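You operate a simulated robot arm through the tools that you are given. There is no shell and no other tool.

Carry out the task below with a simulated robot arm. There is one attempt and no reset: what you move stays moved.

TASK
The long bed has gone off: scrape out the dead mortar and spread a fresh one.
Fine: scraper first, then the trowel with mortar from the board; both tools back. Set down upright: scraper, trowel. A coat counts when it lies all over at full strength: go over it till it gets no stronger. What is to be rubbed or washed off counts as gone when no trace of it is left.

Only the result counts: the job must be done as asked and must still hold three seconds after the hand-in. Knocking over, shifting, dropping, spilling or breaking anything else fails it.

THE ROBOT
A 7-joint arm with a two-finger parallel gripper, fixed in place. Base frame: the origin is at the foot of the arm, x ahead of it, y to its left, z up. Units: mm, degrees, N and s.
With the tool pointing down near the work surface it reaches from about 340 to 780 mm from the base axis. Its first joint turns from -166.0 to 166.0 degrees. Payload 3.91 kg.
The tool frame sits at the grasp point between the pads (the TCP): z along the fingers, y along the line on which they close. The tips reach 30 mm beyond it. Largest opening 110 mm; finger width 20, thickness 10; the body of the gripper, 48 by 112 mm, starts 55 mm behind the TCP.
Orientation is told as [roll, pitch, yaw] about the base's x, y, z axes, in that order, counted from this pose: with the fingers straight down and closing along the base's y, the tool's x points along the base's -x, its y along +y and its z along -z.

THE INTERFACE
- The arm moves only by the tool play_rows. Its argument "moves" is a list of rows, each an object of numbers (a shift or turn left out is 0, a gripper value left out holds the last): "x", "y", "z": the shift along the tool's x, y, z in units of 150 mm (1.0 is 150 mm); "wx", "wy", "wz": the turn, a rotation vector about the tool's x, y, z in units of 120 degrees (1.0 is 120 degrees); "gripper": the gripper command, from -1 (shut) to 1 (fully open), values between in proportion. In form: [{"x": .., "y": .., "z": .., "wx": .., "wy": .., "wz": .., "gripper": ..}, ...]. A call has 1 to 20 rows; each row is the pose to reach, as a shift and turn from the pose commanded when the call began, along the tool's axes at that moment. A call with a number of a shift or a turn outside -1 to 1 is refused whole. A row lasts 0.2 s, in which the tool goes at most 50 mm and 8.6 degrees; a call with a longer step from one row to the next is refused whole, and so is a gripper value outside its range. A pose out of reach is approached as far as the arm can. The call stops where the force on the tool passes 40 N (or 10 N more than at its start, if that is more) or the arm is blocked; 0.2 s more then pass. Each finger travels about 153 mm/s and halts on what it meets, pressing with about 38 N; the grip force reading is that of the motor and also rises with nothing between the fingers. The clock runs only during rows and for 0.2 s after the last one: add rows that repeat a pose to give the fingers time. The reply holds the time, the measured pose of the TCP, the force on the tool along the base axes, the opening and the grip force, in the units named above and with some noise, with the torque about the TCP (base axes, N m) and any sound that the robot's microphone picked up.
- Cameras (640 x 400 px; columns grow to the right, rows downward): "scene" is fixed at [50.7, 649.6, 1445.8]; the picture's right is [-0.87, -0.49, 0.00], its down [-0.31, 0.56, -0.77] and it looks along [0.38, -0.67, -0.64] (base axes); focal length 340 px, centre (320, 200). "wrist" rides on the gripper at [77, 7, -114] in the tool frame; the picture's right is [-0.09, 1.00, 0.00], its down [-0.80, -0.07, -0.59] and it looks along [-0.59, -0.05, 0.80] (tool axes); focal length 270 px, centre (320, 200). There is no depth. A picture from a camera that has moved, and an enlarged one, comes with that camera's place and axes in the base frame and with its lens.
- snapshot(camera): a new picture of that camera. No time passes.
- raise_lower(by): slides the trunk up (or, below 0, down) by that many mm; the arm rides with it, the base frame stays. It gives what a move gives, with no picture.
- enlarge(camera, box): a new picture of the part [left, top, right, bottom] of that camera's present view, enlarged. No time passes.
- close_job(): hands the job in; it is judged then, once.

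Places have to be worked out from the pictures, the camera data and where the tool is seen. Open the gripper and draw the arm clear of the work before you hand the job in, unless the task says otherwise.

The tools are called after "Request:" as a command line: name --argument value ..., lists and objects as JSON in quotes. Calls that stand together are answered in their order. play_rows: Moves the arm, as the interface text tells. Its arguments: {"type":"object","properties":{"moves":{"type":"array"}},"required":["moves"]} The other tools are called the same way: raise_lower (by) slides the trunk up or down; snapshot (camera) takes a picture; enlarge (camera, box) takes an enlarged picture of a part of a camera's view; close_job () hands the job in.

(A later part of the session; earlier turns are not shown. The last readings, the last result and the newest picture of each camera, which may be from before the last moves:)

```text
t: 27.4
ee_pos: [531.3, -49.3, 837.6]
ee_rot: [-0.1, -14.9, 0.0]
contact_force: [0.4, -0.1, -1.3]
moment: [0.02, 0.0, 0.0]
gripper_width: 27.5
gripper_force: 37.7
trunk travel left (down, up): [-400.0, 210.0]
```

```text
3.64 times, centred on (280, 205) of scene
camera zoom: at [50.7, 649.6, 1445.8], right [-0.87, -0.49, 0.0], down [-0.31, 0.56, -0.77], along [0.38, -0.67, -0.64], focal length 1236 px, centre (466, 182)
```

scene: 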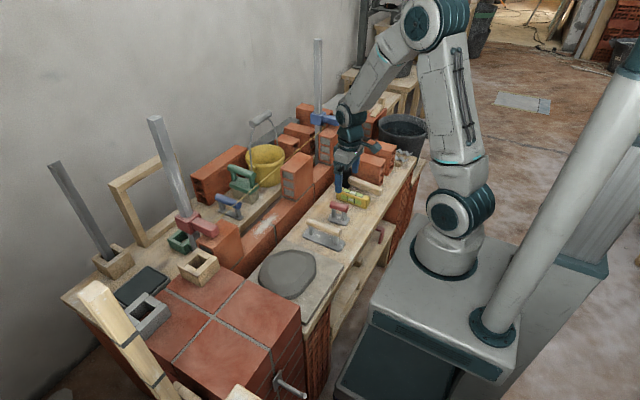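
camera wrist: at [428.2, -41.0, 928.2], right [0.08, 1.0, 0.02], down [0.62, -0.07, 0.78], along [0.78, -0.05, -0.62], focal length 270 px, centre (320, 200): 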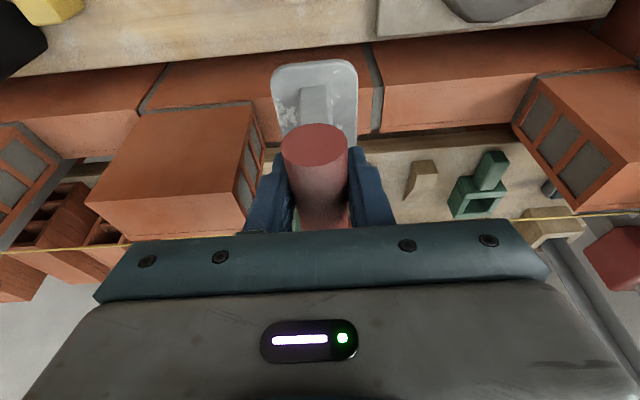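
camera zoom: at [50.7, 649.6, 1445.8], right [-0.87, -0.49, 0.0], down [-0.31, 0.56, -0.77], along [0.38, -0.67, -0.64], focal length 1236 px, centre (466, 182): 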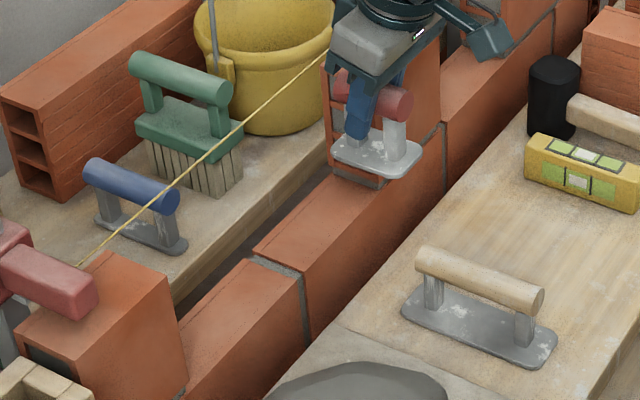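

The bed is clean. Now I carry the scraper back above its home spot (437,−176.5), restoring the 7° yaw.

Request:
play_rows --moves '[{"x": 0.168, "y": -0.212, "z": 0.0, "wx": -0.004, "wz": -0.014}, {"x": 0.336, "y": -0.424, "z": 0.02, "wx": -0.008, "wz": -0.028}, {"x": 0.504, "y": -0.636, "z": 0.05, "wx": -0.0115, "wz": -0.042}, {"x": 0.672, "y": -0.848, "z": 0.079, "wx": -0.0149, "wz": -0.0556}, {"x": 0.672, "y": -0.848, "z": 0.079, "wx": -0.0149, "wz": -0.0556}]'

Request:
snapshot --camera "wrist"

```text
t: 28.6
ee_pos: [435.1, -175.4, 801.1]
ee_rot: [0.0, -15.0, 6.9]
contact_force: [-0.2, -0.4, -1.7]
moment: [0.02, 0.0, 0.03]
gripper_width: 27.6
gripper_force: 37.8
trunk travel left (down, up): [-400.0, 210.0]
```

```text
taken
camera wrist: at [331.6, -180.9, 892.1], right [-0.04, 1.0, 0.02], down [0.62, 0.0, 0.78], along [0.78, 0.04, -0.62], focal length 270 px, centre (320, 200)
```

wrist: 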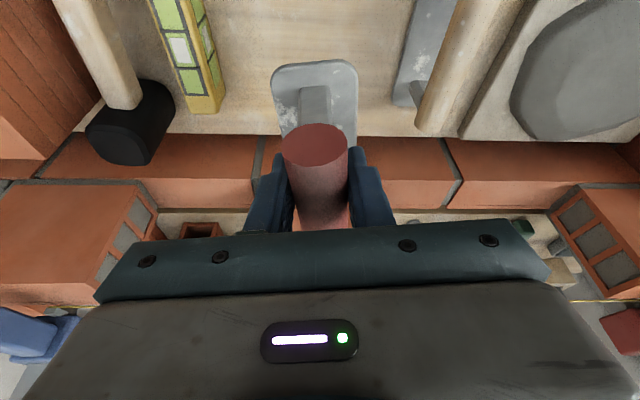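

Over home. I descend 133 mm to just above the bench.

Request:
play_rows --moves '[{"x": 0.057, "z": 0.2125}, {"x": 0.114, "z": 0.425}, {"x": 0.171, "z": 0.6375}, {"x": 0.223, "z": 0.83}, {"x": 0.228, "z": 0.85}, {"x": 0.228, "z": 0.85}]'

Request:
play_rows --moves '[{"x": 0.0035, "z": 0.0129}, {"x": 0.007, "z": 0.0258}, {"x": 0.007, "z": 0.0258}]'

```text
t: 30.0
ee_pos: [435.0, -175.7, 668.8]
ee_rot: [0.0, -15.1, 6.9]
contact_force: [0.0, 0.6, -1.4]
moment: [0.01, 0.01, -0.03]
gripper_width: 27.6
gripper_force: 38.0
trunk travel left (down, up): [-400.0, 210.0]
```

```text
t: 30.8
ee_pos: [434.2, -176.6, 663.5]
ee_rot: [0.0, -14.9, 6.9]
contact_force: [0.1, 0.1, -1.6]
moment: [0.01, -0.01, 0.0]
gripper_width: 27.6
gripper_force: 37.9
trunk travel left (down, up): [-400.0, 210.0]
```

No contact yet at z≈664; I go down in 1.5 mm steps with a 1.5 mm forward correction.

Request:
play_rows --moves '[{"x": -0.007, "z": 0.012}, {"x": -0.0045, "z": 0.022}, {"x": -0.0045, "z": 0.022}]'

Request:
play_rows --moves '[{"x": 0.0017, "z": 0.0064}, {"x": 0.0017, "z": 0.0064}]'

```text
t: 31.6
ee_pos: [438.3, -174.8, 662.0]
ee_rot: [0.0, -15.0, 6.9]
contact_force: [0.4, -0.5, -0.7]
moment: [-0.02, 0.02, -0.02]
gripper_width: 27.5
gripper_force: 37.9
trunk travel left (down, up): [-400.0, 210.0]
```

```text
t: 32.2
ee_pos: [436.6, -176.0, 660.7]
ee_rot: [-0.1, -15.0, 6.9]
contact_force: [0.6, 0.7, -1.2]
moment: [0.0, 0.0, 0.0]
gripper_width: 27.7
gripper_force: 37.5
trunk travel left (down, up): [-400.0, 210.0]
```

Request:
play_rows --moves '[{"x": 0.0017, "z": 0.0064}, {"x": 0.0035, "z": 0.0129}, {"x": 0.0035, "z": 0.0129}]'

Request:
enlarge --camera "scene" --box '[300, 180, 380, 250]'

```text
t: 33.0
ee_pos: [437.5, -175.3, 660.1]
ee_rot: [-0.1, -15.2, 6.9]
contact_force: [-3.1, 1.1, 18.9]
moment: [0.1, 0.2, 0.0]
gripper_width: 27.6
gripper_force: 38.0
trunk travel left (down, up): [-400.0, 210.0]
```

```text
5.71 times, centred on (340, 215) of scene
camera zoom: at [50.7, 649.6, 1445.8], right [-0.87, -0.49, 0.0], down [-0.31, 0.56, -0.77], along [0.38, -0.67, -0.64], focal length 1942 px, centre (206, 114)
```

zoom: 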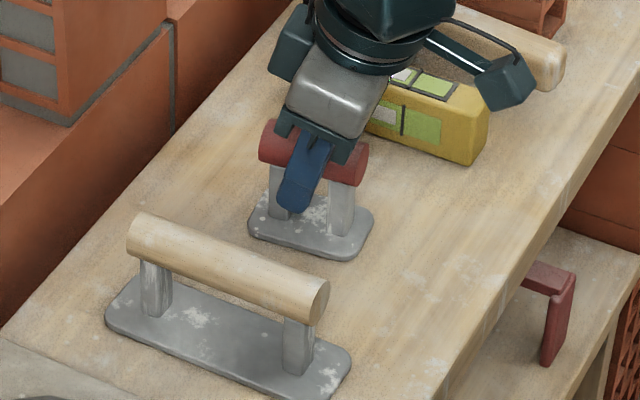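

Contact is firm (≈19 N) with the plate flat on the bench. I ease off 1.5 mm and open to 70 mm.

Request:
play_rows --moves '[{"x": -0.0026, "z": -0.0097}, {"x": -0.0026, "z": -0.0097, "gripper": -0.3}, {"x": -0.0026, "z": -0.0097, "gripper": 0.0}, {"x": -0.0026, "z": -0.0097, "gripper": 0.27}, {"x": -0.0026, "z": -0.0097, "gripper": 0.27}]'

Request:
play_rows --moves '[{"x": -0.04, "z": -0.15}, {"x": -0.1, "z": -0.38}, {"x": -0.17, "z": -0.64}, {"x": -0.242, "z": -0.902}, {"x": -0.242, "z": -0.902}]'

Request:
snapshot --camera "wrist"

Request:
enlarge --camera "scene" --box '[300, 180, 380, 250]'

```text
t: 34.2
ee_pos: [437.9, -174.7, 659.8]
ee_rot: [0.0, -15.0, 6.9]
contact_force: [0.1, 0.0, 0.1]
moment: [0.0, -0.02, -0.02]
gripper_width: 70.0
gripper_force: 0.0
trunk travel left (down, up): [-400.0, 210.0]
```

```text
t: 35.4
ee_pos: [436.8, -173.3, 801.8]
ee_rot: [0.0, -15.0, 6.9]
contact_force: [0.4, 0.4, 0.7]
moment: [0.02, 0.02, 0.0]
gripper_width: 69.9
gripper_force: 0.1
trunk travel left (down, up): [-400.0, 210.0]
```

```text
taken
camera wrist: at [334.3, -179.1, 892.3], right [-0.04, 1.0, 0.02], down [0.62, 0.0, 0.78], along [0.78, 0.04, -0.62], focal length 270 px, centre (320, 200)
```

wrist: 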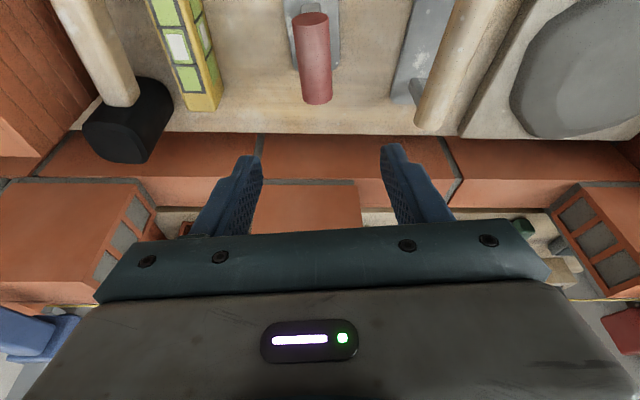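

```text
5.71 times, centred on (340, 215) of scene
camera zoom: at [50.7, 649.6, 1445.8], right [-0.87, -0.49, 0.0], down [-0.31, 0.56, -0.77], along [0.38, -0.67, -0.64], focal length 1942 px, centre (206, 114)
```

zoom: 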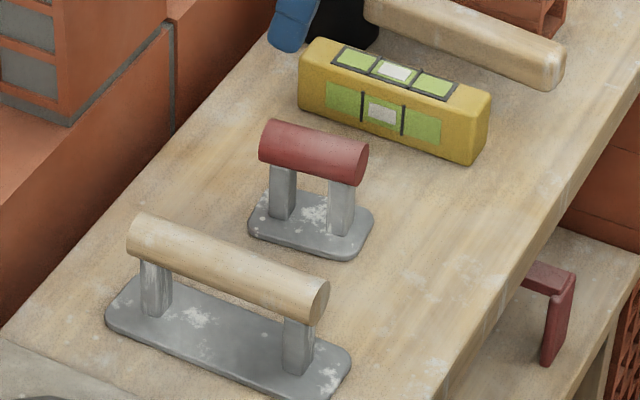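

The scraper stands upright at its place. Next I move above the wooden-handled trowel, yaw 0, to measure it.

Request:
play_rows --moves '[{"x": -0.02, "y": 0.2, "z": 0.006, "wx": 0.004, "wz": 0.014}, {"x": -0.043, "y": 0.4, "z": 0.012, "wx": 0.008, "wz": 0.028}, {"x": -0.065, "y": 0.6, "z": 0.018, "wx": 0.012, "wz": 0.042}, {"x": -0.0857, "y": 0.735, "z": 0.023, "wx": 0.0149, "wz": 0.0556}, {"x": -0.0857, "y": 0.735, "z": 0.023, "wx": 0.0149, "wz": 0.0556}]'

Request:
snapshot --camera "wrist"

Request:
enlarge --camera "wrist" --box '[250, 0, 410, 130]'

```text
t: 36.6
ee_pos: [436.1, -64.5, 801.2]
ee_rot: [0.0, -15.1, 0.1]
contact_force: [-0.6, -0.6, 0.8]
moment: [-0.01, 0.0, -0.02]
gripper_width: 69.8
gripper_force: 0.1
trunk travel left (down, up): [-400.0, 210.0]
```

```text
taken
camera wrist: at [334.1, -57.4, 892.0], right [0.09, 1.0, 0.02], down [0.62, -0.07, 0.78], along [0.78, -0.05, -0.62], focal length 270 px, centre (320, 200)
```

wrist: 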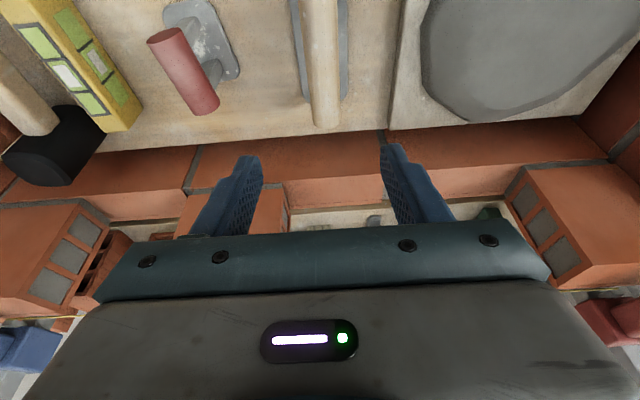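

```text
3.08 times, centred on (330, 65) of wrist
camera zoom: at [334.1, -57.4, 892.0], right [0.09, 1.0, 0.02], down [0.62, -0.07, 0.78], along [0.78, -0.05, -0.62], focal length 832 px, centre (289, 615)
```

zoom: 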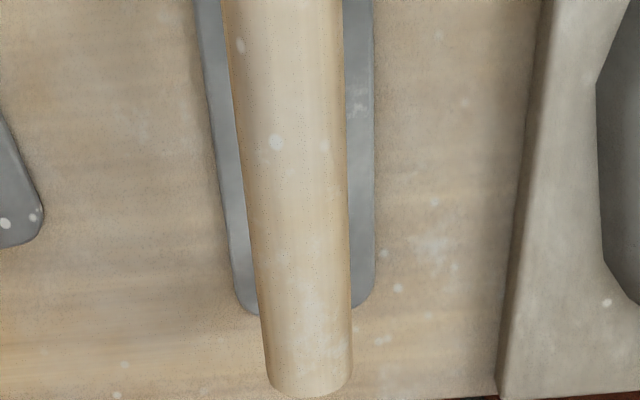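

The trowel handle lies along x at y≈−58.5, x 376–495 (centre ≈437), z≈660, yaw ≈0. I shift 5.5 mm in y and descend 100 mm.

Request:
play_rows --moves '[{"x": 0.0, "y": 0.037, "z": 0.0}, {"x": 0.055, "y": 0.037, "z": 0.215}, {"x": 0.11, "y": 0.037, "z": 0.43}, {"x": 0.166, "y": 0.037, "z": 0.646}, {"x": 0.166, "y": 0.037, "z": 0.646}]'

Request:
snapshot --camera "wrist"

Request:
enlarge --camera "scene" --box '[280, 180, 360, 260]'

```text
t: 37.8
ee_pos: [438.1, -62.0, 699.0]
ee_rot: [0.0, -15.1, -0.1]
contact_force: [0.3, -0.1, 0.3]
moment: [-0.01, 0.0, 0.01]
gripper_width: 70.0
gripper_force: 0.1
trunk travel left (down, up): [-400.0, 210.0]
```

```text
taken
camera wrist: at [335.1, -54.1, 791.2], right [0.08, 1.0, 0.02], down [0.62, -0.07, 0.78], along [0.78, -0.05, -0.62], focal length 270 px, centre (320, 200)
```

wrist: 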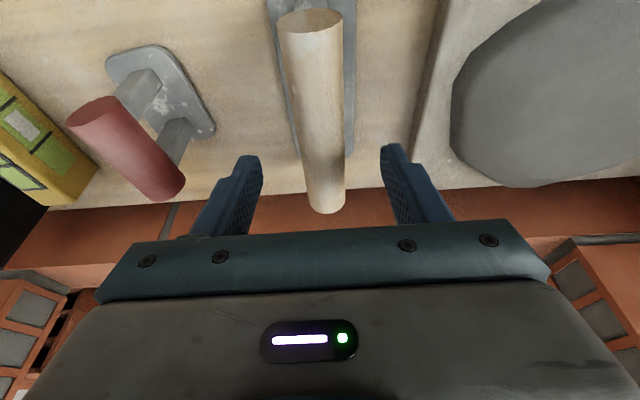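

```text
5.00 times, centred on (320, 220) of scene
camera zoom: at [50.7, 649.6, 1445.8], right [-0.87, -0.49, 0.0], down [-0.31, 0.56, -0.77], along [0.38, -0.67, -0.64], focal length 1699 px, centre (320, 100)
```

zoom: 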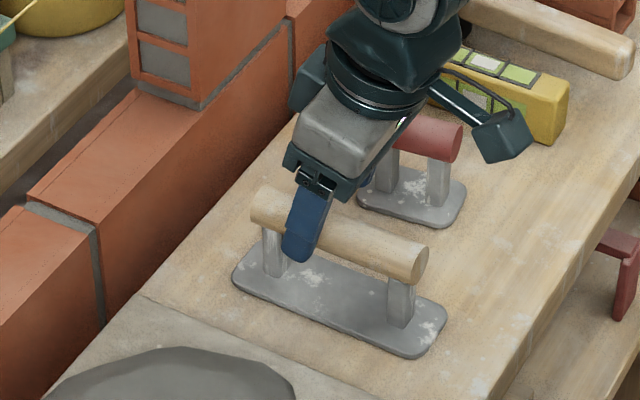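

Handle is centred between the fingers. I descend the last 38 mm and close on it.

Request:
play_rows --moves '[{"x": 0.043, "z": 0.12}, {"x": 0.085, "z": 0.24}, {"x": 0.085, "z": 0.24}]'

Request:
play_rows --moves '[{"gripper": -1}, {"gripper": -1}, {"gripper": -1}, {"gripper": -1}]'

Request:
snapshot --camera "wrist"

```text
t: 38.6
ee_pos: [434.9, -61.0, 661.6]
ee_rot: [-0.1, -15.1, 0.0]
contact_force: [-0.2, -0.6, 0.5]
moment: [0.0, -0.01, 0.02]
gripper_width: 69.7
gripper_force: 0.1
trunk travel left (down, up): [-400.0, 210.0]
```

```text
t: 39.6
ee_pos: [434.4, -60.9, 662.4]
ee_rot: [0.0, -15.0, 0.1]
contact_force: [0.5, 1.3, 0.0]
moment: [-0.02, -0.08, 0.04]
gripper_width: 27.8
gripper_force: 37.9
trunk travel left (down, up): [-400.0, 210.0]
```

```text
taken
camera wrist: at [331.4, -53.3, 753.1], right [0.08, 1.0, 0.02], down [0.62, -0.07, 0.78], along [0.78, -0.05, -0.62], focal length 270 px, centre (320, 200)
```

wrist: 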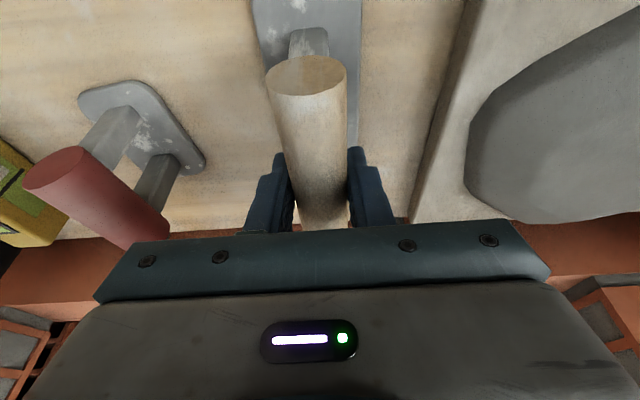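

Grip good (27.8 mm, 38 N). I lift 90 mm straight up and then carry the trowel sideways toward the mortar pile (centre ≈ (450,135)).

Request:
play_rows --moves '[{"x": -0.03, "z": -0.1}, {"x": -0.08, "z": -0.3}, {"x": -0.13, "z": -0.5}, {"x": -0.155, "z": -0.58}, {"x": -0.18, "y": 0.2, "z": -0.57}, {"x": -0.2, "y": 0.4, "z": -0.565}, {"x": -0.22, "y": 0.6, "z": -0.56}, {"x": -0.252, "y": 0.8, "z": -0.555}, {"x": -0.252, "y": 1.0, "z": -0.555}, {"x": -0.252, "y": 1.0, "z": -0.555}]'

Request:
snapshot --camera "wrist"

Request:
enlarge --camera "scene" --box '[220, 150, 360, 320]'

```text
t: 41.8
ee_pos: [450.7, 91.7, 750.1]
ee_rot: [0.1, -15.0, 0.0]
contact_force: [0.7, 0.1, -2.3]
moment: [0.0, 0.01, 0.03]
gripper_width: 27.7
gripper_force: 37.9
trunk travel left (down, up): [-400.0, 210.0]
```

```text
taken
camera wrist: at [347.6, 99.4, 841.6], right [0.09, 1.0, 0.02], down [0.62, -0.07, 0.78], along [0.78, -0.05, -0.62], focal length 270 px, centre (320, 200)
```

wrist: 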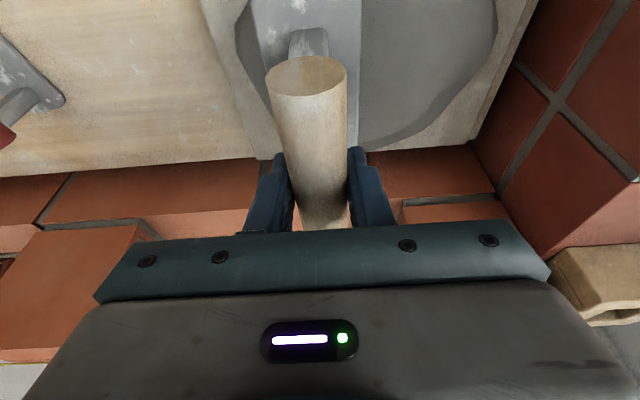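

```text
2.35 times, centred on (290, 235) of scene
camera zoom: at [50.7, 649.6, 1445.8], right [-0.87, -0.49, 0.0], down [-0.31, 0.56, -0.77], along [0.38, -0.67, -0.64], focal length 800 px, centre (391, 118)
```

zoom: 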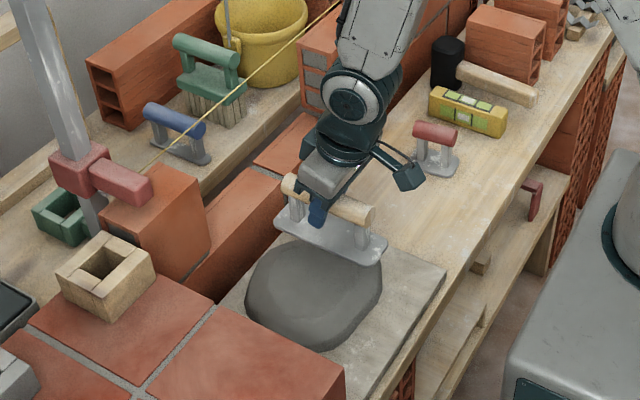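

Pile centre is about (450,131), spanning y 40–222. I shift 39 mm in y and descend to z≈700.

Request:
play_rows --moves '[{"y": 0.13}, {"y": 0.26}, {"x": 0.043, "y": 0.26, "z": 0.16}, {"x": 0.0863, "y": 0.26, "z": 0.322}, {"x": 0.0863, "y": 0.26, "z": 0.322}]'

Request:
enlarge --camera "scene" --box '[230, 190, 350, 310]'

```text
t: 43.0
ee_pos: [451.7, 130.5, 705.7]
ee_rot: [0.1, -15.3, 0.0]
contact_force: [-2.8, -0.7, 27.8]
moment: [-0.11, 0.69, -0.09]
gripper_width: 27.6
gripper_force: 38.0
trunk travel left (down, up): [-400.0, 210.0]
```

```text
3.33 times, centred on (290, 250) of scene
camera zoom: at [50.7, 649.6, 1445.8], right [-0.87, -0.49, 0.0], down [-0.31, 0.56, -0.77], along [0.38, -0.67, -0.64], focal length 1133 px, centre (420, 33)
```

zoom: 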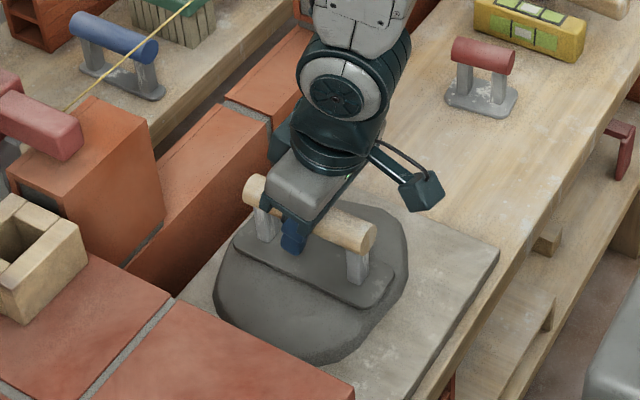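

The pile's top was met at TCP z≈705 (28 N). I ease off to a light press, hold a second with a tiny wipe to load the blade, then lift.

Request:
play_rows --moves '[{"x": -0.003, "z": -0.0105}, {"x": -0.003, "z": -0.0105}, {"x": -0.003, "y": 0.03, "z": -0.0105}, {"x": -0.003, "y": 0.06, "z": -0.0105}, {"x": -0.003, "y": 0.03, "z": -0.0105}, {"x": -0.003, "y": 0.0, "z": -0.0105}]'

Request:
play_rows --moves '[{"x": -0.03, "z": -0.1}, {"x": -0.07, "z": -0.26}, {"x": -0.104, "z": -0.386}, {"x": -0.104, "z": -0.386}]'

Request:
snapshot --camera "wrist"

Request:
enlarge --camera "scene" --box '[230, 190, 350, 310]'

```text
t: 44.4
ee_pos: [451.4, 132.6, 705.1]
ee_rot: [0.2, -15.1, 0.1]
contact_force: [-0.8, 11.2, 23.3]
moment: [0.19, -0.18, 0.18]
gripper_width: 27.8
gripper_force: 38.0
trunk travel left (down, up): [-400.0, 210.0]
```

```text
t: 45.4
ee_pos: [450.3, 129.7, 765.0]
ee_rot: [0.0, -15.1, 0.0]
contact_force: [0.8, -0.3, -2.7]
moment: [0.02, -0.04, 0.01]
gripper_width: 27.7
gripper_force: 38.2
trunk travel left (down, up): [-400.0, 210.0]
```

```text
taken
camera wrist: at [348.0, 137.6, 855.6], right [0.09, 1.0, 0.02], down [0.62, -0.07, 0.78], along [0.78, -0.05, -0.62], focal length 270 px, centre (320, 200)
```

wrist: 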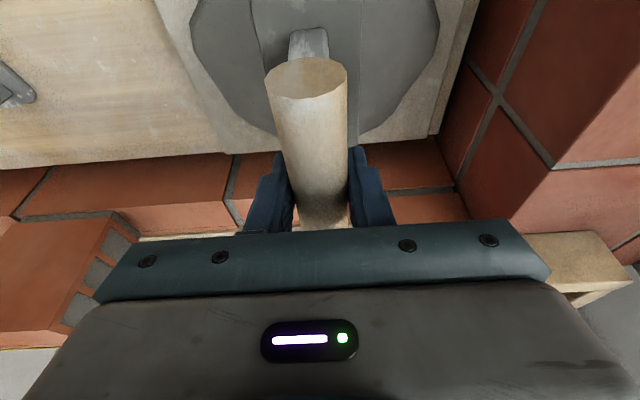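

```text
3.33 times, centred on (290, 250) of scene
camera zoom: at [50.7, 649.6, 1445.8], right [-0.87, -0.49, 0.0], down [-0.31, 0.56, -0.77], along [0.38, -0.67, -0.64], focal length 1133 px, centre (420, 33)
```

zoom: 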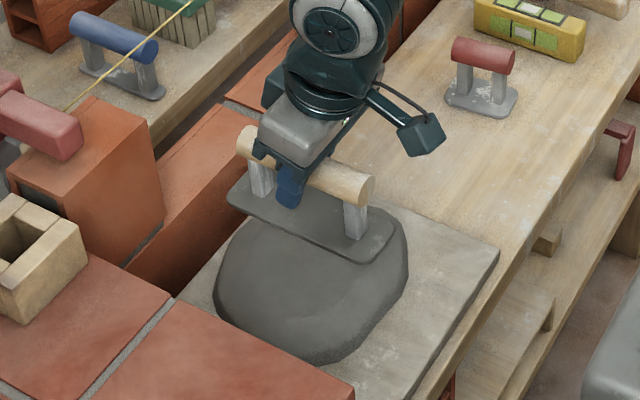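

The blade is now dark with mortar. I carry it level to the front of the wall at y≈26, z≈742.

Request:
play_rows --moves '[{"x": -0.09, "y": -0.139, "z": 0.03}, {"x": -0.18, "y": -0.277, "z": 0.06}, {"x": -0.27, "y": -0.416, "z": 0.12}, {"x": -0.36, "y": -0.555, "z": 0.2}, {"x": -0.437, "y": -0.693, "z": 0.275}, {"x": -0.437, "y": -0.693, "z": 0.275}]'

Request:
snapshot --camera "wrist"

Request:
enlarge --camera "scene" --box '[210, 120, 350, 260]'

```text
t: 46.8
ee_pos: [524.7, 26.4, 739.9]
ee_rot: [-0.1, -15.0, 0.0]
contact_force: [0.7, -0.8, -1.8]
moment: [0.02, 0.0, -0.02]
gripper_width: 27.9
gripper_force: 38.2
trunk travel left (down, up): [-400.0, 210.0]
```

```text
taken
camera wrist: at [421.2, 34.3, 831.3], right [0.08, 1.0, 0.02], down [0.62, -0.07, 0.78], along [0.78, -0.05, -0.62], focal length 270 px, centre (320, 200)
```

wrist: 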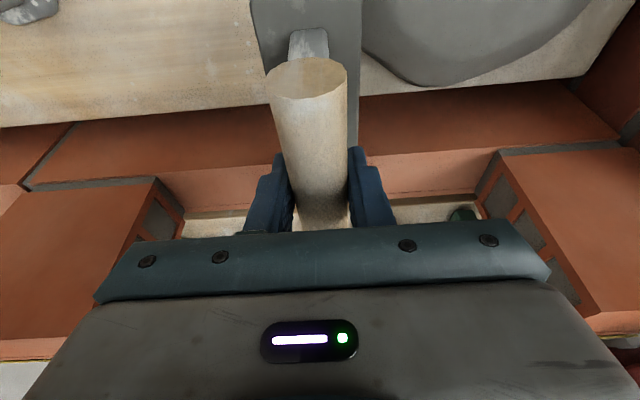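

```text
2.86 times, centred on (280, 190) of scene
camera zoom: at [50.7, 649.6, 1445.8], right [-0.87, -0.49, 0.0], down [-0.31, 0.56, -0.77], along [0.38, -0.67, -0.64], focal length 971 px, centre (434, 229)
```

zoom: 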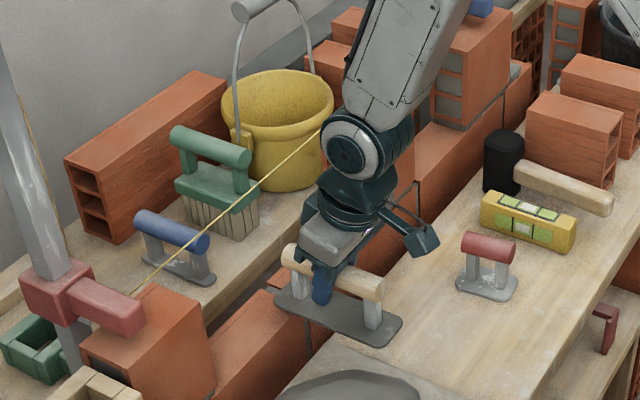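

I slide the trowel forward under the string to x≈610, still ~20 mm above the bed.

Request:
play_rows --moves '[{"x": -0.18, "z": 0.048}, {"x": -0.36, "z": 0.096}, {"x": -0.547, "z": 0.1466}, {"x": -0.547, "z": 0.1466}]'

Request:
snapshot --camera "wrist"

Request:
enlarge --camera "scene" --box '[210, 120, 350, 260]'

```text
t: 47.8
ee_pos: [609.9, 25.9, 741.3]
ee_rot: [0.0, -14.9, 0.0]
contact_force: [0.3, 0.6, -1.7]
moment: [-0.02, 0.01, 0.03]
gripper_width: 27.5
gripper_force: 37.8
trunk travel left (down, up): [-400.0, 210.0]
```

```text
taken
camera wrist: at [507.0, 33.9, 832.2], right [0.08, 1.0, 0.02], down [0.62, -0.07, 0.78], along [0.78, -0.05, -0.62], focal length 270 px, centre (320, 200)
```

wrist: 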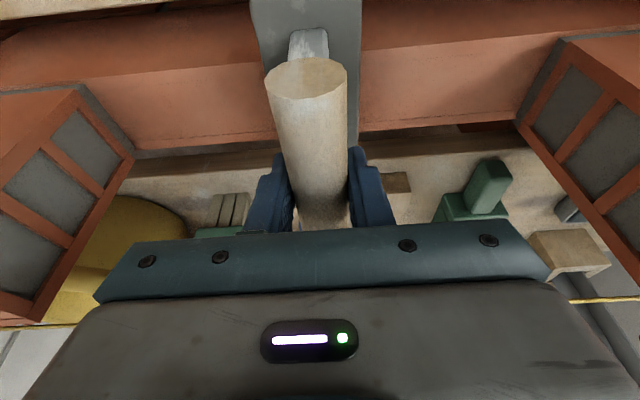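

```text
2.86 times, centred on (280, 190) of scene
camera zoom: at [50.7, 649.6, 1445.8], right [-0.87, -0.49, 0.0], down [-0.31, 0.56, -0.77], along [0.38, -0.67, -0.64], focal length 971 px, centre (434, 229)
```

zoom: 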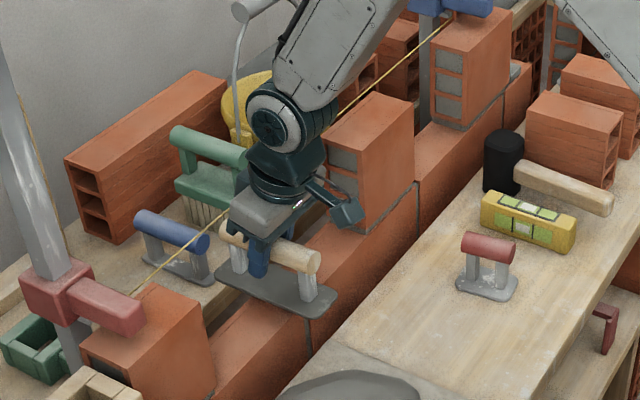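

Clear of string and bricks. I lower slowly onto the bed.

Request:
play_rows --moves '[{"x": 0.0155, "z": 0.058}, {"x": 0.0293, "z": 0.1095}, {"x": 0.0328, "z": 0.1224}, {"x": 0.0345, "z": 0.1288}, {"x": 0.0345, "z": 0.1288}]'

```text
t: 49.0
ee_pos: [611.2, 24.9, 720.3]
ee_rot: [0.0, -15.0, 0.0]
contact_force: [-0.2, 0.7, -0.3]
moment: [-0.03, -0.01, 0.0]
gripper_width: 27.7
gripper_force: 38.0
trunk travel left (down, up): [-400.0, 210.0]
```

Request:
play_rows --moves '[{"x": 0.0017, "z": 0.0064}, {"x": 0.0035, "z": 0.0129}, {"x": 0.0035, "z": 0.0129}]'

```text
t: 49.8
ee_pos: [609.9, 24.9, 720.1]
ee_rot: [-0.1, -15.2, 0.0]
contact_force: [-1.1, 0.1, 12.2]
moment: [-0.05, 0.31, 0.02]
gripper_width: 27.9
gripper_force: 37.8
trunk travel left (down, up): [-400.0, 210.0]
```

Light contact at 12 N. I spread along the bed: to y≈−45 and back through to y≈95.

Request:
play_rows --moves '[{"y": -0.1}, {"y": -0.2}, {"y": -0.3}, {"y": -0.4}, {"y": -0.47}, {"y": -0.4}, {"y": -0.3}, {"y": -0.2}, {"y": -0.1}, {"y": 0.0}, {"y": 0.1}, {"y": 0.2}, {"y": 0.3}, {"y": 0.4}, {"y": 0.47}]'

Request:
snapshot --camera "wrist"

Request:
enlarge --camera "scene" --box '[220, 160, 330, 270]'

```text
t: 53.0
ee_pos: [608.1, 95.5, 720.4]
ee_rot: [0.1, -15.2, 0.0]
contact_force: [1.4, -11.8, 28.1]
moment: [-0.26, 0.29, 0.09]
gripper_width: 27.7
gripper_force: 38.1
trunk travel left (down, up): [-400.0, 210.0]
```

```text
taken
camera wrist: at [505.3, 103.0, 810.6], right [0.08, 1.0, 0.02], down [0.62, -0.07, 0.78], along [0.78, -0.05, -0.62], focal length 270 px, centre (320, 200)
```

wrist: 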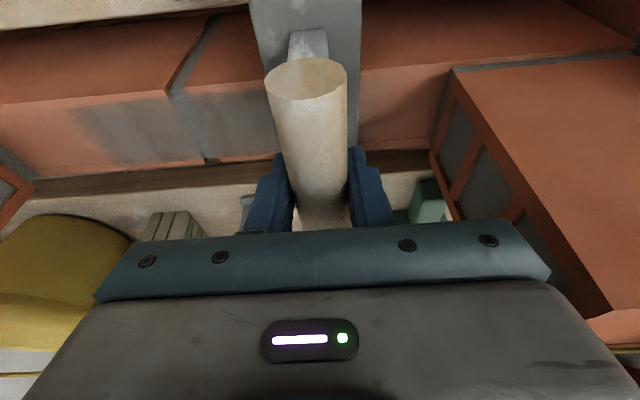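

```text
3.64 times, centred on (275, 215) of scene
camera zoom: at [50.7, 649.6, 1445.8], right [-0.87, -0.49, 0.0], down [-0.31, 0.56, -0.77], along [0.38, -0.67, -0.64], focal length 1236 px, centre (484, 146)
```

zoom: 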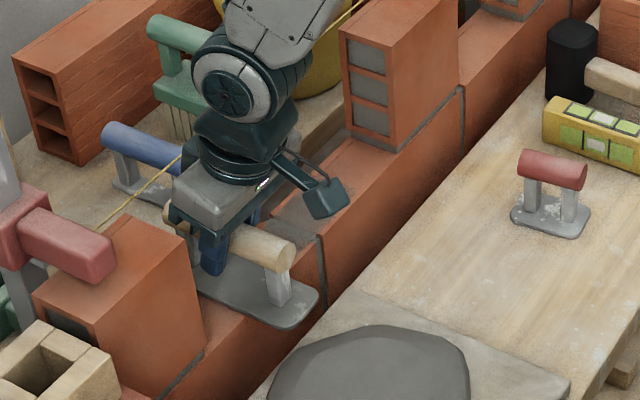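

Some mortar has gone down but thin, and the blade looks emptied. I look at the coat closely before reloading.

Request:
enlarge --camera "wrist" --box '[30, 60, 270, 190]'

Request:
play_rows --moves '[{"y": -0.1}, {"y": -0.2}, {"y": -0.3}, {"y": -0.4}, {"y": -0.47}, {"y": -0.47, "x": -0.026, "z": -0.097}]'

Request:
snapshot --camera "wrist"

```text
2.67 times, centred on (150, 125) of wrist
camera zoom: at [505.3, 103.0, 810.6], right [0.08, 1.0, 0.02], down [0.62, -0.07, 0.78], along [0.78, -0.05, -0.62], focal length 721 px, centre (773, 400)
```

zoom: 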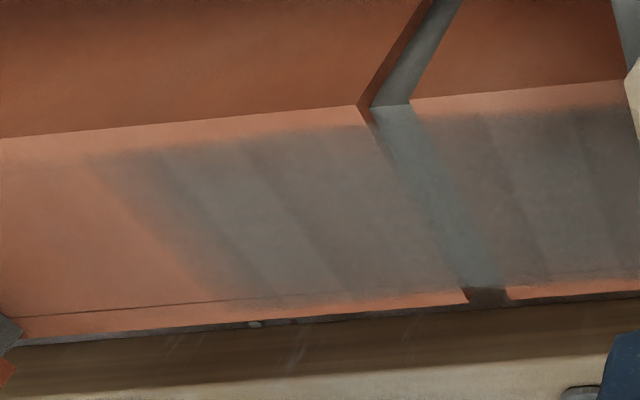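

```text
t: 54.4
ee_pos: [607.9, 23.9, 733.5]
ee_rot: [-0.1, -14.7, 0.0]
contact_force: [0.7, 1.0, -1.4]
moment: [-0.02, -0.04, -0.01]
gripper_width: 27.6
gripper_force: 37.6
trunk travel left (down, up): [-400.0, 210.0]
```

```text
taken
camera wrist: at [505.7, 33.0, 823.5], right [0.09, 1.0, 0.02], down [0.62, -0.07, 0.78], along [0.78, -0.05, -0.63], focal length 270 px, centre (320, 200)
```

wrist: 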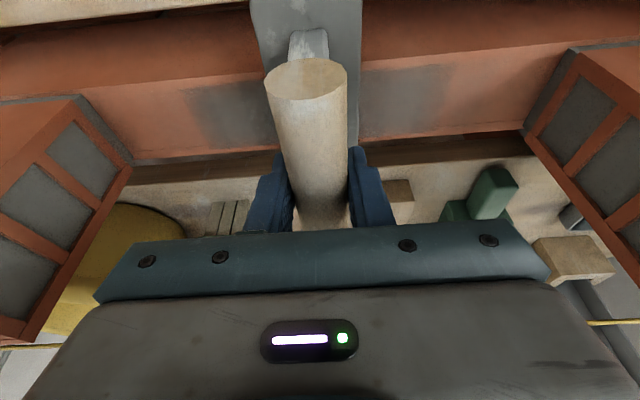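

The fresh coat shows as a translucent rectangle y≈−58…111, nearly full wall width, but weak; the blade is spent. I withdraw and go back to the pile for more.

Request:
play_rows --moves '[{"x": 0.18, "z": -0.06}, {"x": 0.36, "z": -0.12}, {"x": 0.545, "z": -0.181}, {"x": 0.66, "y": 0.18, "z": -0.23}, {"x": 0.77, "y": 0.36, "z": -0.28}, {"x": 0.88, "y": 0.54, "z": -0.33}, {"x": 0.988, "y": 0.713, "z": -0.382}, {"x": 0.988, "y": 0.713, "z": -0.382}]'

Request:
enlarge --camera "scene" --box '[220, 180, 320, 280]'

```text
t: 56.2
ee_pos: [451.7, 133.4, 749.3]
ee_rot: [0.1, -14.9, 0.0]
contact_force: [0.2, -0.3, -3.0]
moment: [0.01, 0.01, 0.01]
gripper_width: 27.6
gripper_force: 37.8
trunk travel left (down, up): [-400.0, 210.0]
```

```text
4.00 times, centred on (270, 230) of scene
camera zoom: at [50.7, 649.6, 1445.8], right [-0.87, -0.49, 0.0], down [-0.31, 0.56, -0.77], along [0.38, -0.67, -0.64], focal length 1359 px, centre (520, 80)
```

zoom: 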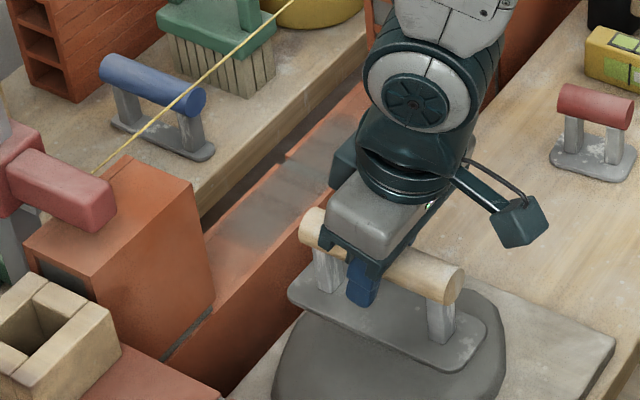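

Coat streaks visible on the bed. I press into the pile again with a slightly longer rub to load fully.

Request:
play_rows --moves '[{"x": 0.035, "z": 0.13}, {"x": 0.065, "z": 0.245}, {"x": 0.076, "z": 0.283}, {"x": 0.078, "z": 0.29}, {"x": 0.078, "z": 0.29}, {"x": 0.078, "y": 0.03, "z": 0.29}, {"x": 0.078, "y": 0.0, "z": 0.29}, {"x": 0.078, "y": -0.03, "z": 0.29}, {"x": 0.078, "y": 0.0, "z": 0.29}, {"x": 0.078, "y": 0.0, "z": 0.29}]'

Request:
play_rows --moves '[{"x": -0.03, "z": -0.1}, {"x": -0.07, "z": -0.26}, {"x": -0.09, "z": -0.33}, {"x": -0.09, "z": -0.33}]'

Request:
enlarge --camera "scene" --box '[220, 180, 320, 280]'

```text
t: 58.4
ee_pos: [452.1, 134.0, 706.9]
ee_rot: [0.0, -15.0, 0.1]
contact_force: [0.1, -0.9, -1.6]
moment: [0.02, -0.02, 0.0]
gripper_width: 27.6
gripper_force: 38.1
trunk travel left (down, up): [-400.0, 210.0]
```

```text
t: 59.4
ee_pos: [451.2, 132.3, 756.4]
ee_rot: [0.1, -15.0, 0.0]
contact_force: [1.1, 0.0, -1.8]
moment: [0.0, -0.01, 0.01]
gripper_width: 27.6
gripper_force: 37.9
trunk travel left (down, up): [-400.0, 210.0]
```

```text
4.00 times, centred on (270, 230) of scene
camera zoom: at [50.7, 649.6, 1445.8], right [-0.87, -0.49, 0.0], down [-0.31, 0.56, -0.77], along [0.38, -0.67, -0.64], focal length 1359 px, centre (520, 80)
```

zoom: 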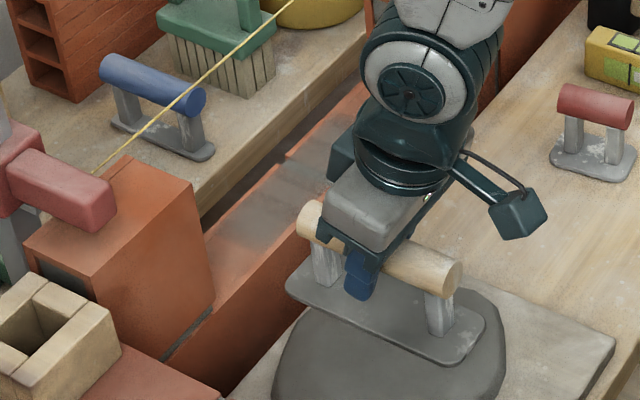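

I stopped just short of contact (no force, blade still light). I go down 4 mm further this time.

Request:
play_rows --moves '[{"x": 0.043, "z": 0.16}, {"x": 0.078, "z": 0.29}, {"x": 0.0898, "z": 0.335}, {"x": 0.0915, "z": 0.3413}, {"x": 0.0915, "z": 0.3413}]'

```text
t: 60.6
ee_pos: [452.8, 132.9, 705.2]
ee_rot: [0.0, -15.1, 0.0]
contact_force: [-0.1, -0.7, 6.3]
moment: [-0.06, -0.42, -0.05]
gripper_width: 27.9
gripper_force: 37.8
trunk travel left (down, up): [-400.0, 210.0]
```

Contact is 8 N now; I press 1 mm more and rub gently, then lift.

Request:
play_rows --moves '[{"x": 0.0017, "z": 0.0064}, {"x": 0.0017, "y": 0.03, "z": 0.0064}, {"x": 0.0017, "y": 0.06, "z": 0.0064}, {"x": 0.0017, "y": 0.03, "z": 0.0064}, {"x": 0.0017, "y": 0.0, "z": 0.0064}, {"x": 0.0017, "y": -0.03, "z": 0.0064}, {"x": 0.0017, "y": 0.0, "z": 0.0064}, {"x": 0.0017, "y": 0.0, "z": 0.0064}]'

Request:
play_rows --moves '[{"x": -0.03, "z": -0.1}, {"x": -0.07, "z": -0.26}, {"x": -0.09, "z": -0.33}, {"x": -0.09, "z": -0.33}]'

Request:
enlarge --camera "scene" --box '[220, 180, 320, 280]'

```text
t: 62.4
ee_pos: [450.6, 130.4, 704.5]
ee_rot: [0.0, -15.2, -0.2]
contact_force: [1.8, -7.4, 31.0]
moment: [-0.14, -0.29, 0.09]
gripper_width: 27.6
gripper_force: 38.2
trunk travel left (down, up): [-400.0, 210.0]
```

```text
t: 63.4
ee_pos: [451.2, 133.1, 753.4]
ee_rot: [0.0, -15.0, 0.0]
contact_force: [-0.2, -0.5, -2.5]
moment: [0.03, -0.02, -0.02]
gripper_width: 27.6
gripper_force: 37.4
trunk travel left (down, up): [-400.0, 210.0]
```

```text
4.00 times, centred on (270, 230) of scene
camera zoom: at [50.7, 649.6, 1445.8], right [-0.87, -0.49, 0.0], down [-0.31, 0.56, -0.77], along [0.38, -0.67, -0.64], focal length 1359 px, centre (520, 80)
```

zoom: 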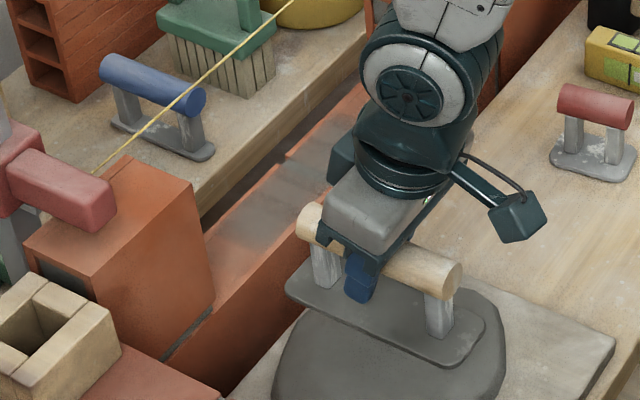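

The blade is loaded (dark). I return along the same path to above the bed at x≈609.

Request:
play_rows --moves '[{"x": -0.11, "y": -0.178, "z": 0.04}, {"x": -0.22, "y": -0.355, "z": 0.09}, {"x": -0.33, "y": -0.533, "z": 0.145}, {"x": -0.443, "y": -0.71, "z": 0.2016}, {"x": -0.443, "y": -0.71, "z": 0.2016}, {"x": -0.63, "y": -0.71, "z": 0.25}, {"x": -0.81, "y": -0.71, "z": 0.3}, {"x": -0.997, "y": -0.71, "z": 0.35}, {"x": -0.997, "y": -0.71, "z": 0.35}]'

Request:
play_rows --moves '[{"x": 0.0155, "z": 0.058}, {"x": 0.031, "z": 0.116}, {"x": 0.0345, "z": 0.1288}, {"x": 0.0362, "z": 0.135}, {"x": 0.0362, "z": 0.135}]'

```text
t: 65.4
ee_pos: [610.5, 27.0, 742.8]
ee_rot: [0.0, -15.1, 0.0]
contact_force: [0.6, 0.4, -2.2]
moment: [-0.01, 0.04, -0.02]
gripper_width: 27.6
gripper_force: 37.9
trunk travel left (down, up): [-400.0, 210.0]
```

```text
t: 66.6
ee_pos: [611.3, 26.0, 720.9]
ee_rot: [0.0, -15.0, 0.0]
contact_force: [-0.1, -0.8, -2.1]
moment: [0.0, 0.04, 0.02]
gripper_width: 27.7
gripper_force: 38.2
trunk travel left (down, up): [-400.0, 210.0]
```

Just above the bed. I move to the left end (y≈−42) before touching so the load spreads evenly in one stroke.

Request:
play_rows --moves '[{"x": -0.0069, "z": -0.0258}, {"x": -0.0069, "y": -0.15, "z": -0.0258}, {"x": -0.0069, "y": -0.3, "z": -0.0258}, {"x": -0.0069, "y": -0.45, "z": -0.0258}, {"x": -0.0017, "y": -0.45, "z": -0.0064}, {"x": 0.0017, "y": -0.45, "z": 0.0064}, {"x": 0.0035, "y": -0.45, "z": 0.0129}, {"x": 0.0035, "y": -0.45, "z": 0.0129}]'

```text
t: 68.4
ee_pos: [610.0, -40.4, 720.3]
ee_rot: [0.0, -15.0, 0.0]
contact_force: [-0.6, -0.2, -2.0]
moment: [0.05, 0.02, 0.01]
gripper_width: 28.0
gripper_force: 37.5
trunk travel left (down, up): [-400.0, 210.0]
```

Request:
play_rows --moves '[{"x": 0.0017, "z": 0.0064}, {"x": 0.0035, "z": 0.0129}, {"x": 0.0035, "z": 0.0129}]'

```text
t: 69.2
ee_pos: [611.0, -40.9, 719.1]
ee_rot: [0.0, -15.1, 0.0]
contact_force: [1.1, -0.1, 13.1]
moment: [0.05, 0.41, 0.0]
gripper_width: 27.9
gripper_force: 38.4
trunk travel left (down, up): [-400.0, 210.0]
```

Contact 15 N. Stroke the full length and back.

Request:
play_rows --moves '[{"y": 0.1}, {"y": 0.2}, {"y": 0.3}, {"y": 0.4}, {"y": 0.5}, {"y": 0.6}, {"y": 0.7}, {"y": 0.8}, {"y": 0.9}, {"y": 0.9}]'

Request:
enlarge --camera "wrist" --box '[30, 0, 370, 190]'

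Request:
play_rows --moves '[{"y": -0.1}, {"y": -0.2}, {"y": -0.3}, {"y": -0.4}, {"y": -0.5}, {"y": -0.6}, {"y": -0.7}, {"y": -0.8}, {"y": -0.9}, {"y": -0.9}]'

Request:
enlarge --camera "wrist" --box '[250, 0, 640, 190]'

Request:
enlarge --camera "scene" --box '[220, 180, 320, 280]'

```text
t: 71.4
ee_pos: [608.6, 91.5, 718.7]
ee_rot: [0.1, -15.1, -0.1]
contact_force: [0.0, -11.2, 30.9]
moment: [-0.21, 0.29, 0.05]
gripper_width: 27.8
gripper_force: 38.0
trunk travel left (down, up): [-400.0, 210.0]
```

```text
1.88 times, centred on (200, 95) of wrist
camera zoom: at [505.6, 99.6, 809.8], right [0.09, 1.0, 0.02], down [0.62, -0.07, 0.78], along [0.78, -0.05, -0.62], focal length 509 px, centre (546, 398)
```

zoom: 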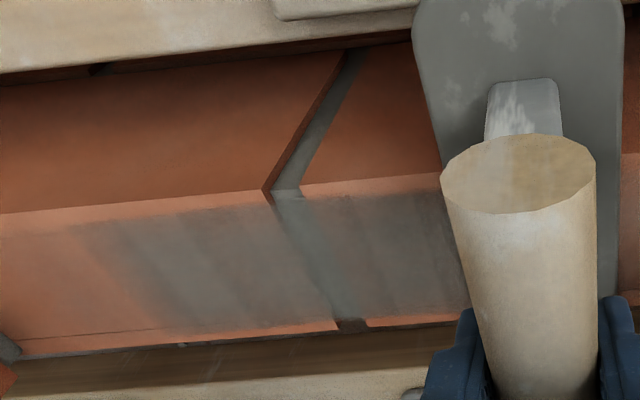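

```text
t: 73.6
ee_pos: [610.3, -43.0, 719.7]
ee_rot: [0.0, -15.0, 0.0]
contact_force: [-1.3, 3.6, 16.2]
moment: [0.04, -0.5, 0.05]
gripper_width: 28.0
gripper_force: 37.9
trunk travel left (down, up): [-400.0, 210.0]
```

```text
1.64 times, centred on (445, 95) of wrist
camera zoom: at [506.6, -36.1, 810.0], right [0.09, 1.0, 0.02], down [0.62, -0.07, 0.78], along [0.78, -0.05, -0.62], focal length 444 px, centre (115, 372)
```

zoom: 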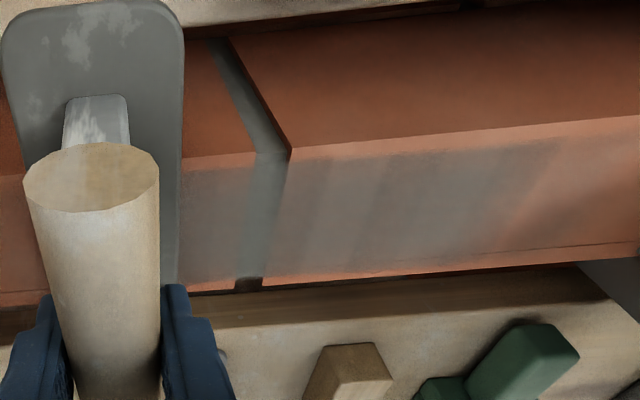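

```text
4.00 times, centred on (270, 230) of scene
camera zoom: at [50.7, 649.6, 1445.8], right [-0.87, -0.49, 0.0], down [-0.31, 0.56, -0.77], along [0.38, -0.67, -0.64], focal length 1359 px, centre (520, 80)
```

zoom: 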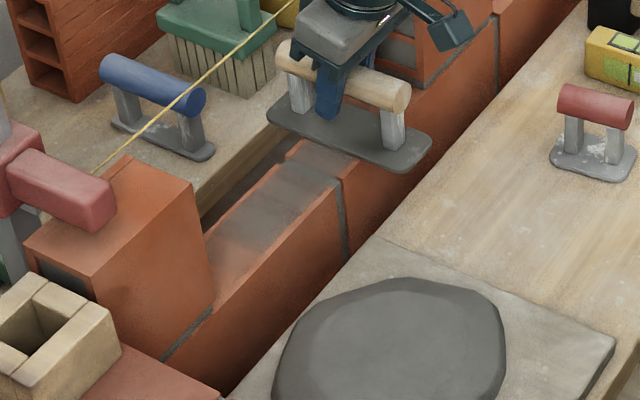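

The blade still carries mortar and the coat builds slowly, weaker at the right end. I keep stroking both ways.

Request:
play_rows --moves '[{"y": 0.1}, {"y": 0.2}, {"y": 0.3}, {"y": 0.4}, {"y": 0.5}, {"y": 0.6}, {"y": 0.7}, {"y": 0.8}, {"y": 0.9}, {"y": 0.93}, {"y": 0.83}, {"y": 0.73}, {"y": 0.63}, {"y": 0.53}, {"y": 0.43}, {"y": 0.33}, {"y": 0.23}, {"y": 0.13}, {"y": 0.03}]'

Request:
enlarge --camera "wrist" --box '[250, 0, 640, 190]'

Request:
enlarge --camera "scene" --box '[220, 180, 320, 280]'

```text
t: 77.6
ee_pos: [610.7, -38.0, 719.5]
ee_rot: [-0.1, -15.2, -0.1]
contact_force: [0.8, 10.8, 33.8]
moment: [-0.02, 0.34, -0.16]
gripper_width: 27.5
gripper_force: 38.4
trunk travel left (down, up): [-400.0, 210.0]
```

```text
1.64 times, centred on (445, 95) of wrist
camera zoom: at [506.3, -30.0, 809.5], right [0.09, 1.0, 0.02], down [0.62, -0.07, 0.78], along [0.78, -0.05, -0.62], focal length 444 px, centre (115, 372)
```

zoom: 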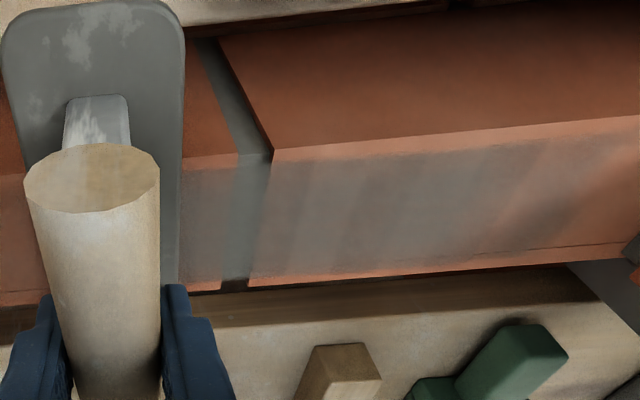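

```text
4.00 times, centred on (270, 230) of scene
camera zoom: at [50.7, 649.6, 1445.8], right [-0.87, -0.49, 0.0], down [-0.31, 0.56, -0.77], along [0.38, -0.67, -0.64], focal length 1359 px, centre (520, 80)
```

zoom: 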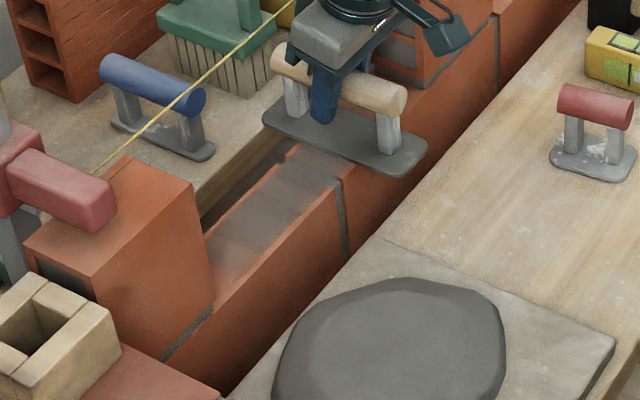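

Coverage is building. I continue with slightly lighter pressure, extending further to the right end.

Request:
play_rows --moves '[{"y": 0.1, "x": -0.001, "z": -0.004}, {"y": 0.2, "x": -0.001, "z": -0.004}, {"y": 0.3, "x": -0.001, "z": -0.004}, {"y": 0.4, "x": -0.001, "z": -0.004}, {"y": 0.5, "x": -0.001, "z": -0.004}, {"y": 0.6, "x": -0.001, "z": -0.004}, {"y": 0.7, "x": -0.001, "z": -0.004}, {"y": 0.8, "x": -0.001, "z": -0.004}, {"y": 0.9, "x": -0.001, "z": -0.004}, {"y": 0.93, "x": -0.001, "z": -0.004}, {"y": 0.85, "x": -0.001, "z": -0.004}, {"y": 0.75, "x": -0.001, "z": -0.004}, {"y": 0.65, "x": -0.001, "z": -0.004}, {"y": 0.75, "x": -0.001, "z": -0.004}, {"y": 0.85, "x": -0.001, "z": -0.004}, {"y": 0.93, "x": -0.001, "z": -0.004}, {"y": 0.85, "x": -0.001, "z": -0.004}, {"y": 0.75, "x": -0.001, "z": -0.004}, {"y": 0.65, "x": -0.001, "z": -0.004}]'

Request:
play_rows --moves '[{"y": -0.1}, {"y": -0.2}, {"y": -0.3}, {"y": -0.4}, {"y": -0.5}, {"y": -0.6}, {"y": -0.64}, {"y": -0.64}]'

Request:
enlarge --camera "wrist" --box '[250, 0, 640, 190]'

Request:
enlarge --camera "scene" --box '[220, 180, 320, 280]'

```text
t: 81.6
ee_pos: [610.1, 61.2, 719.4]
ee_rot: [0.0, -15.2, 0.1]
contact_force: [-0.2, 4.9, 18.0]
moment: [0.26, 0.27, -0.12]
gripper_width: 27.7
gripper_force: 37.7
trunk travel left (down, up): [-400.0, 210.0]
```

```text
t: 83.4
ee_pos: [610.7, -34.9, 718.3]
ee_rot: [0.0, -15.0, 0.1]
contact_force: [-2.0, 3.2, 7.2]
moment: [0.08, -0.2, 0.08]
gripper_width: 27.7
gripper_force: 38.1
trunk travel left (down, up): [-400.0, 210.0]
```

```text
1.64 times, centred on (445, 95) of wrist
camera zoom: at [507.4, -27.4, 809.9], right [0.08, 1.0, 0.02], down [0.62, -0.07, 0.78], along [0.78, -0.05, -0.62], focal length 444 px, centre (115, 372)
```

zoom: 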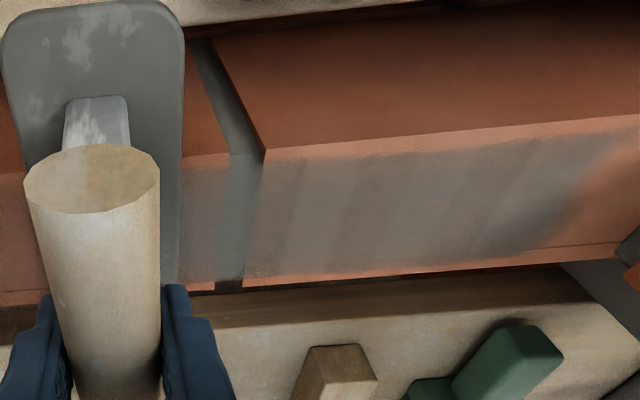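

```text
4.00 times, centred on (270, 230) of scene
camera zoom: at [50.7, 649.6, 1445.8], right [-0.87, -0.49, 0.0], down [-0.31, 0.56, -0.77], along [0.38, -0.67, -0.64], focal length 1359 px, centre (520, 80)
```

zoom: 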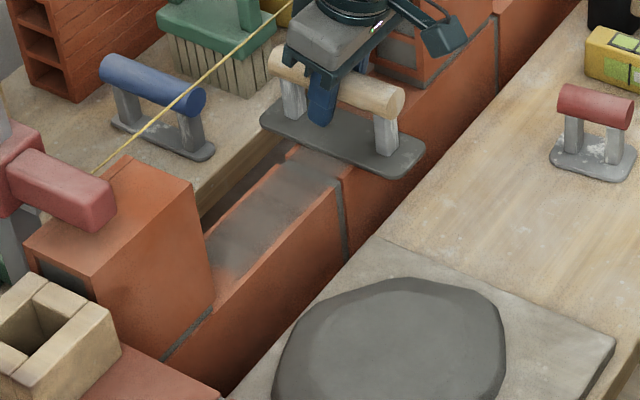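

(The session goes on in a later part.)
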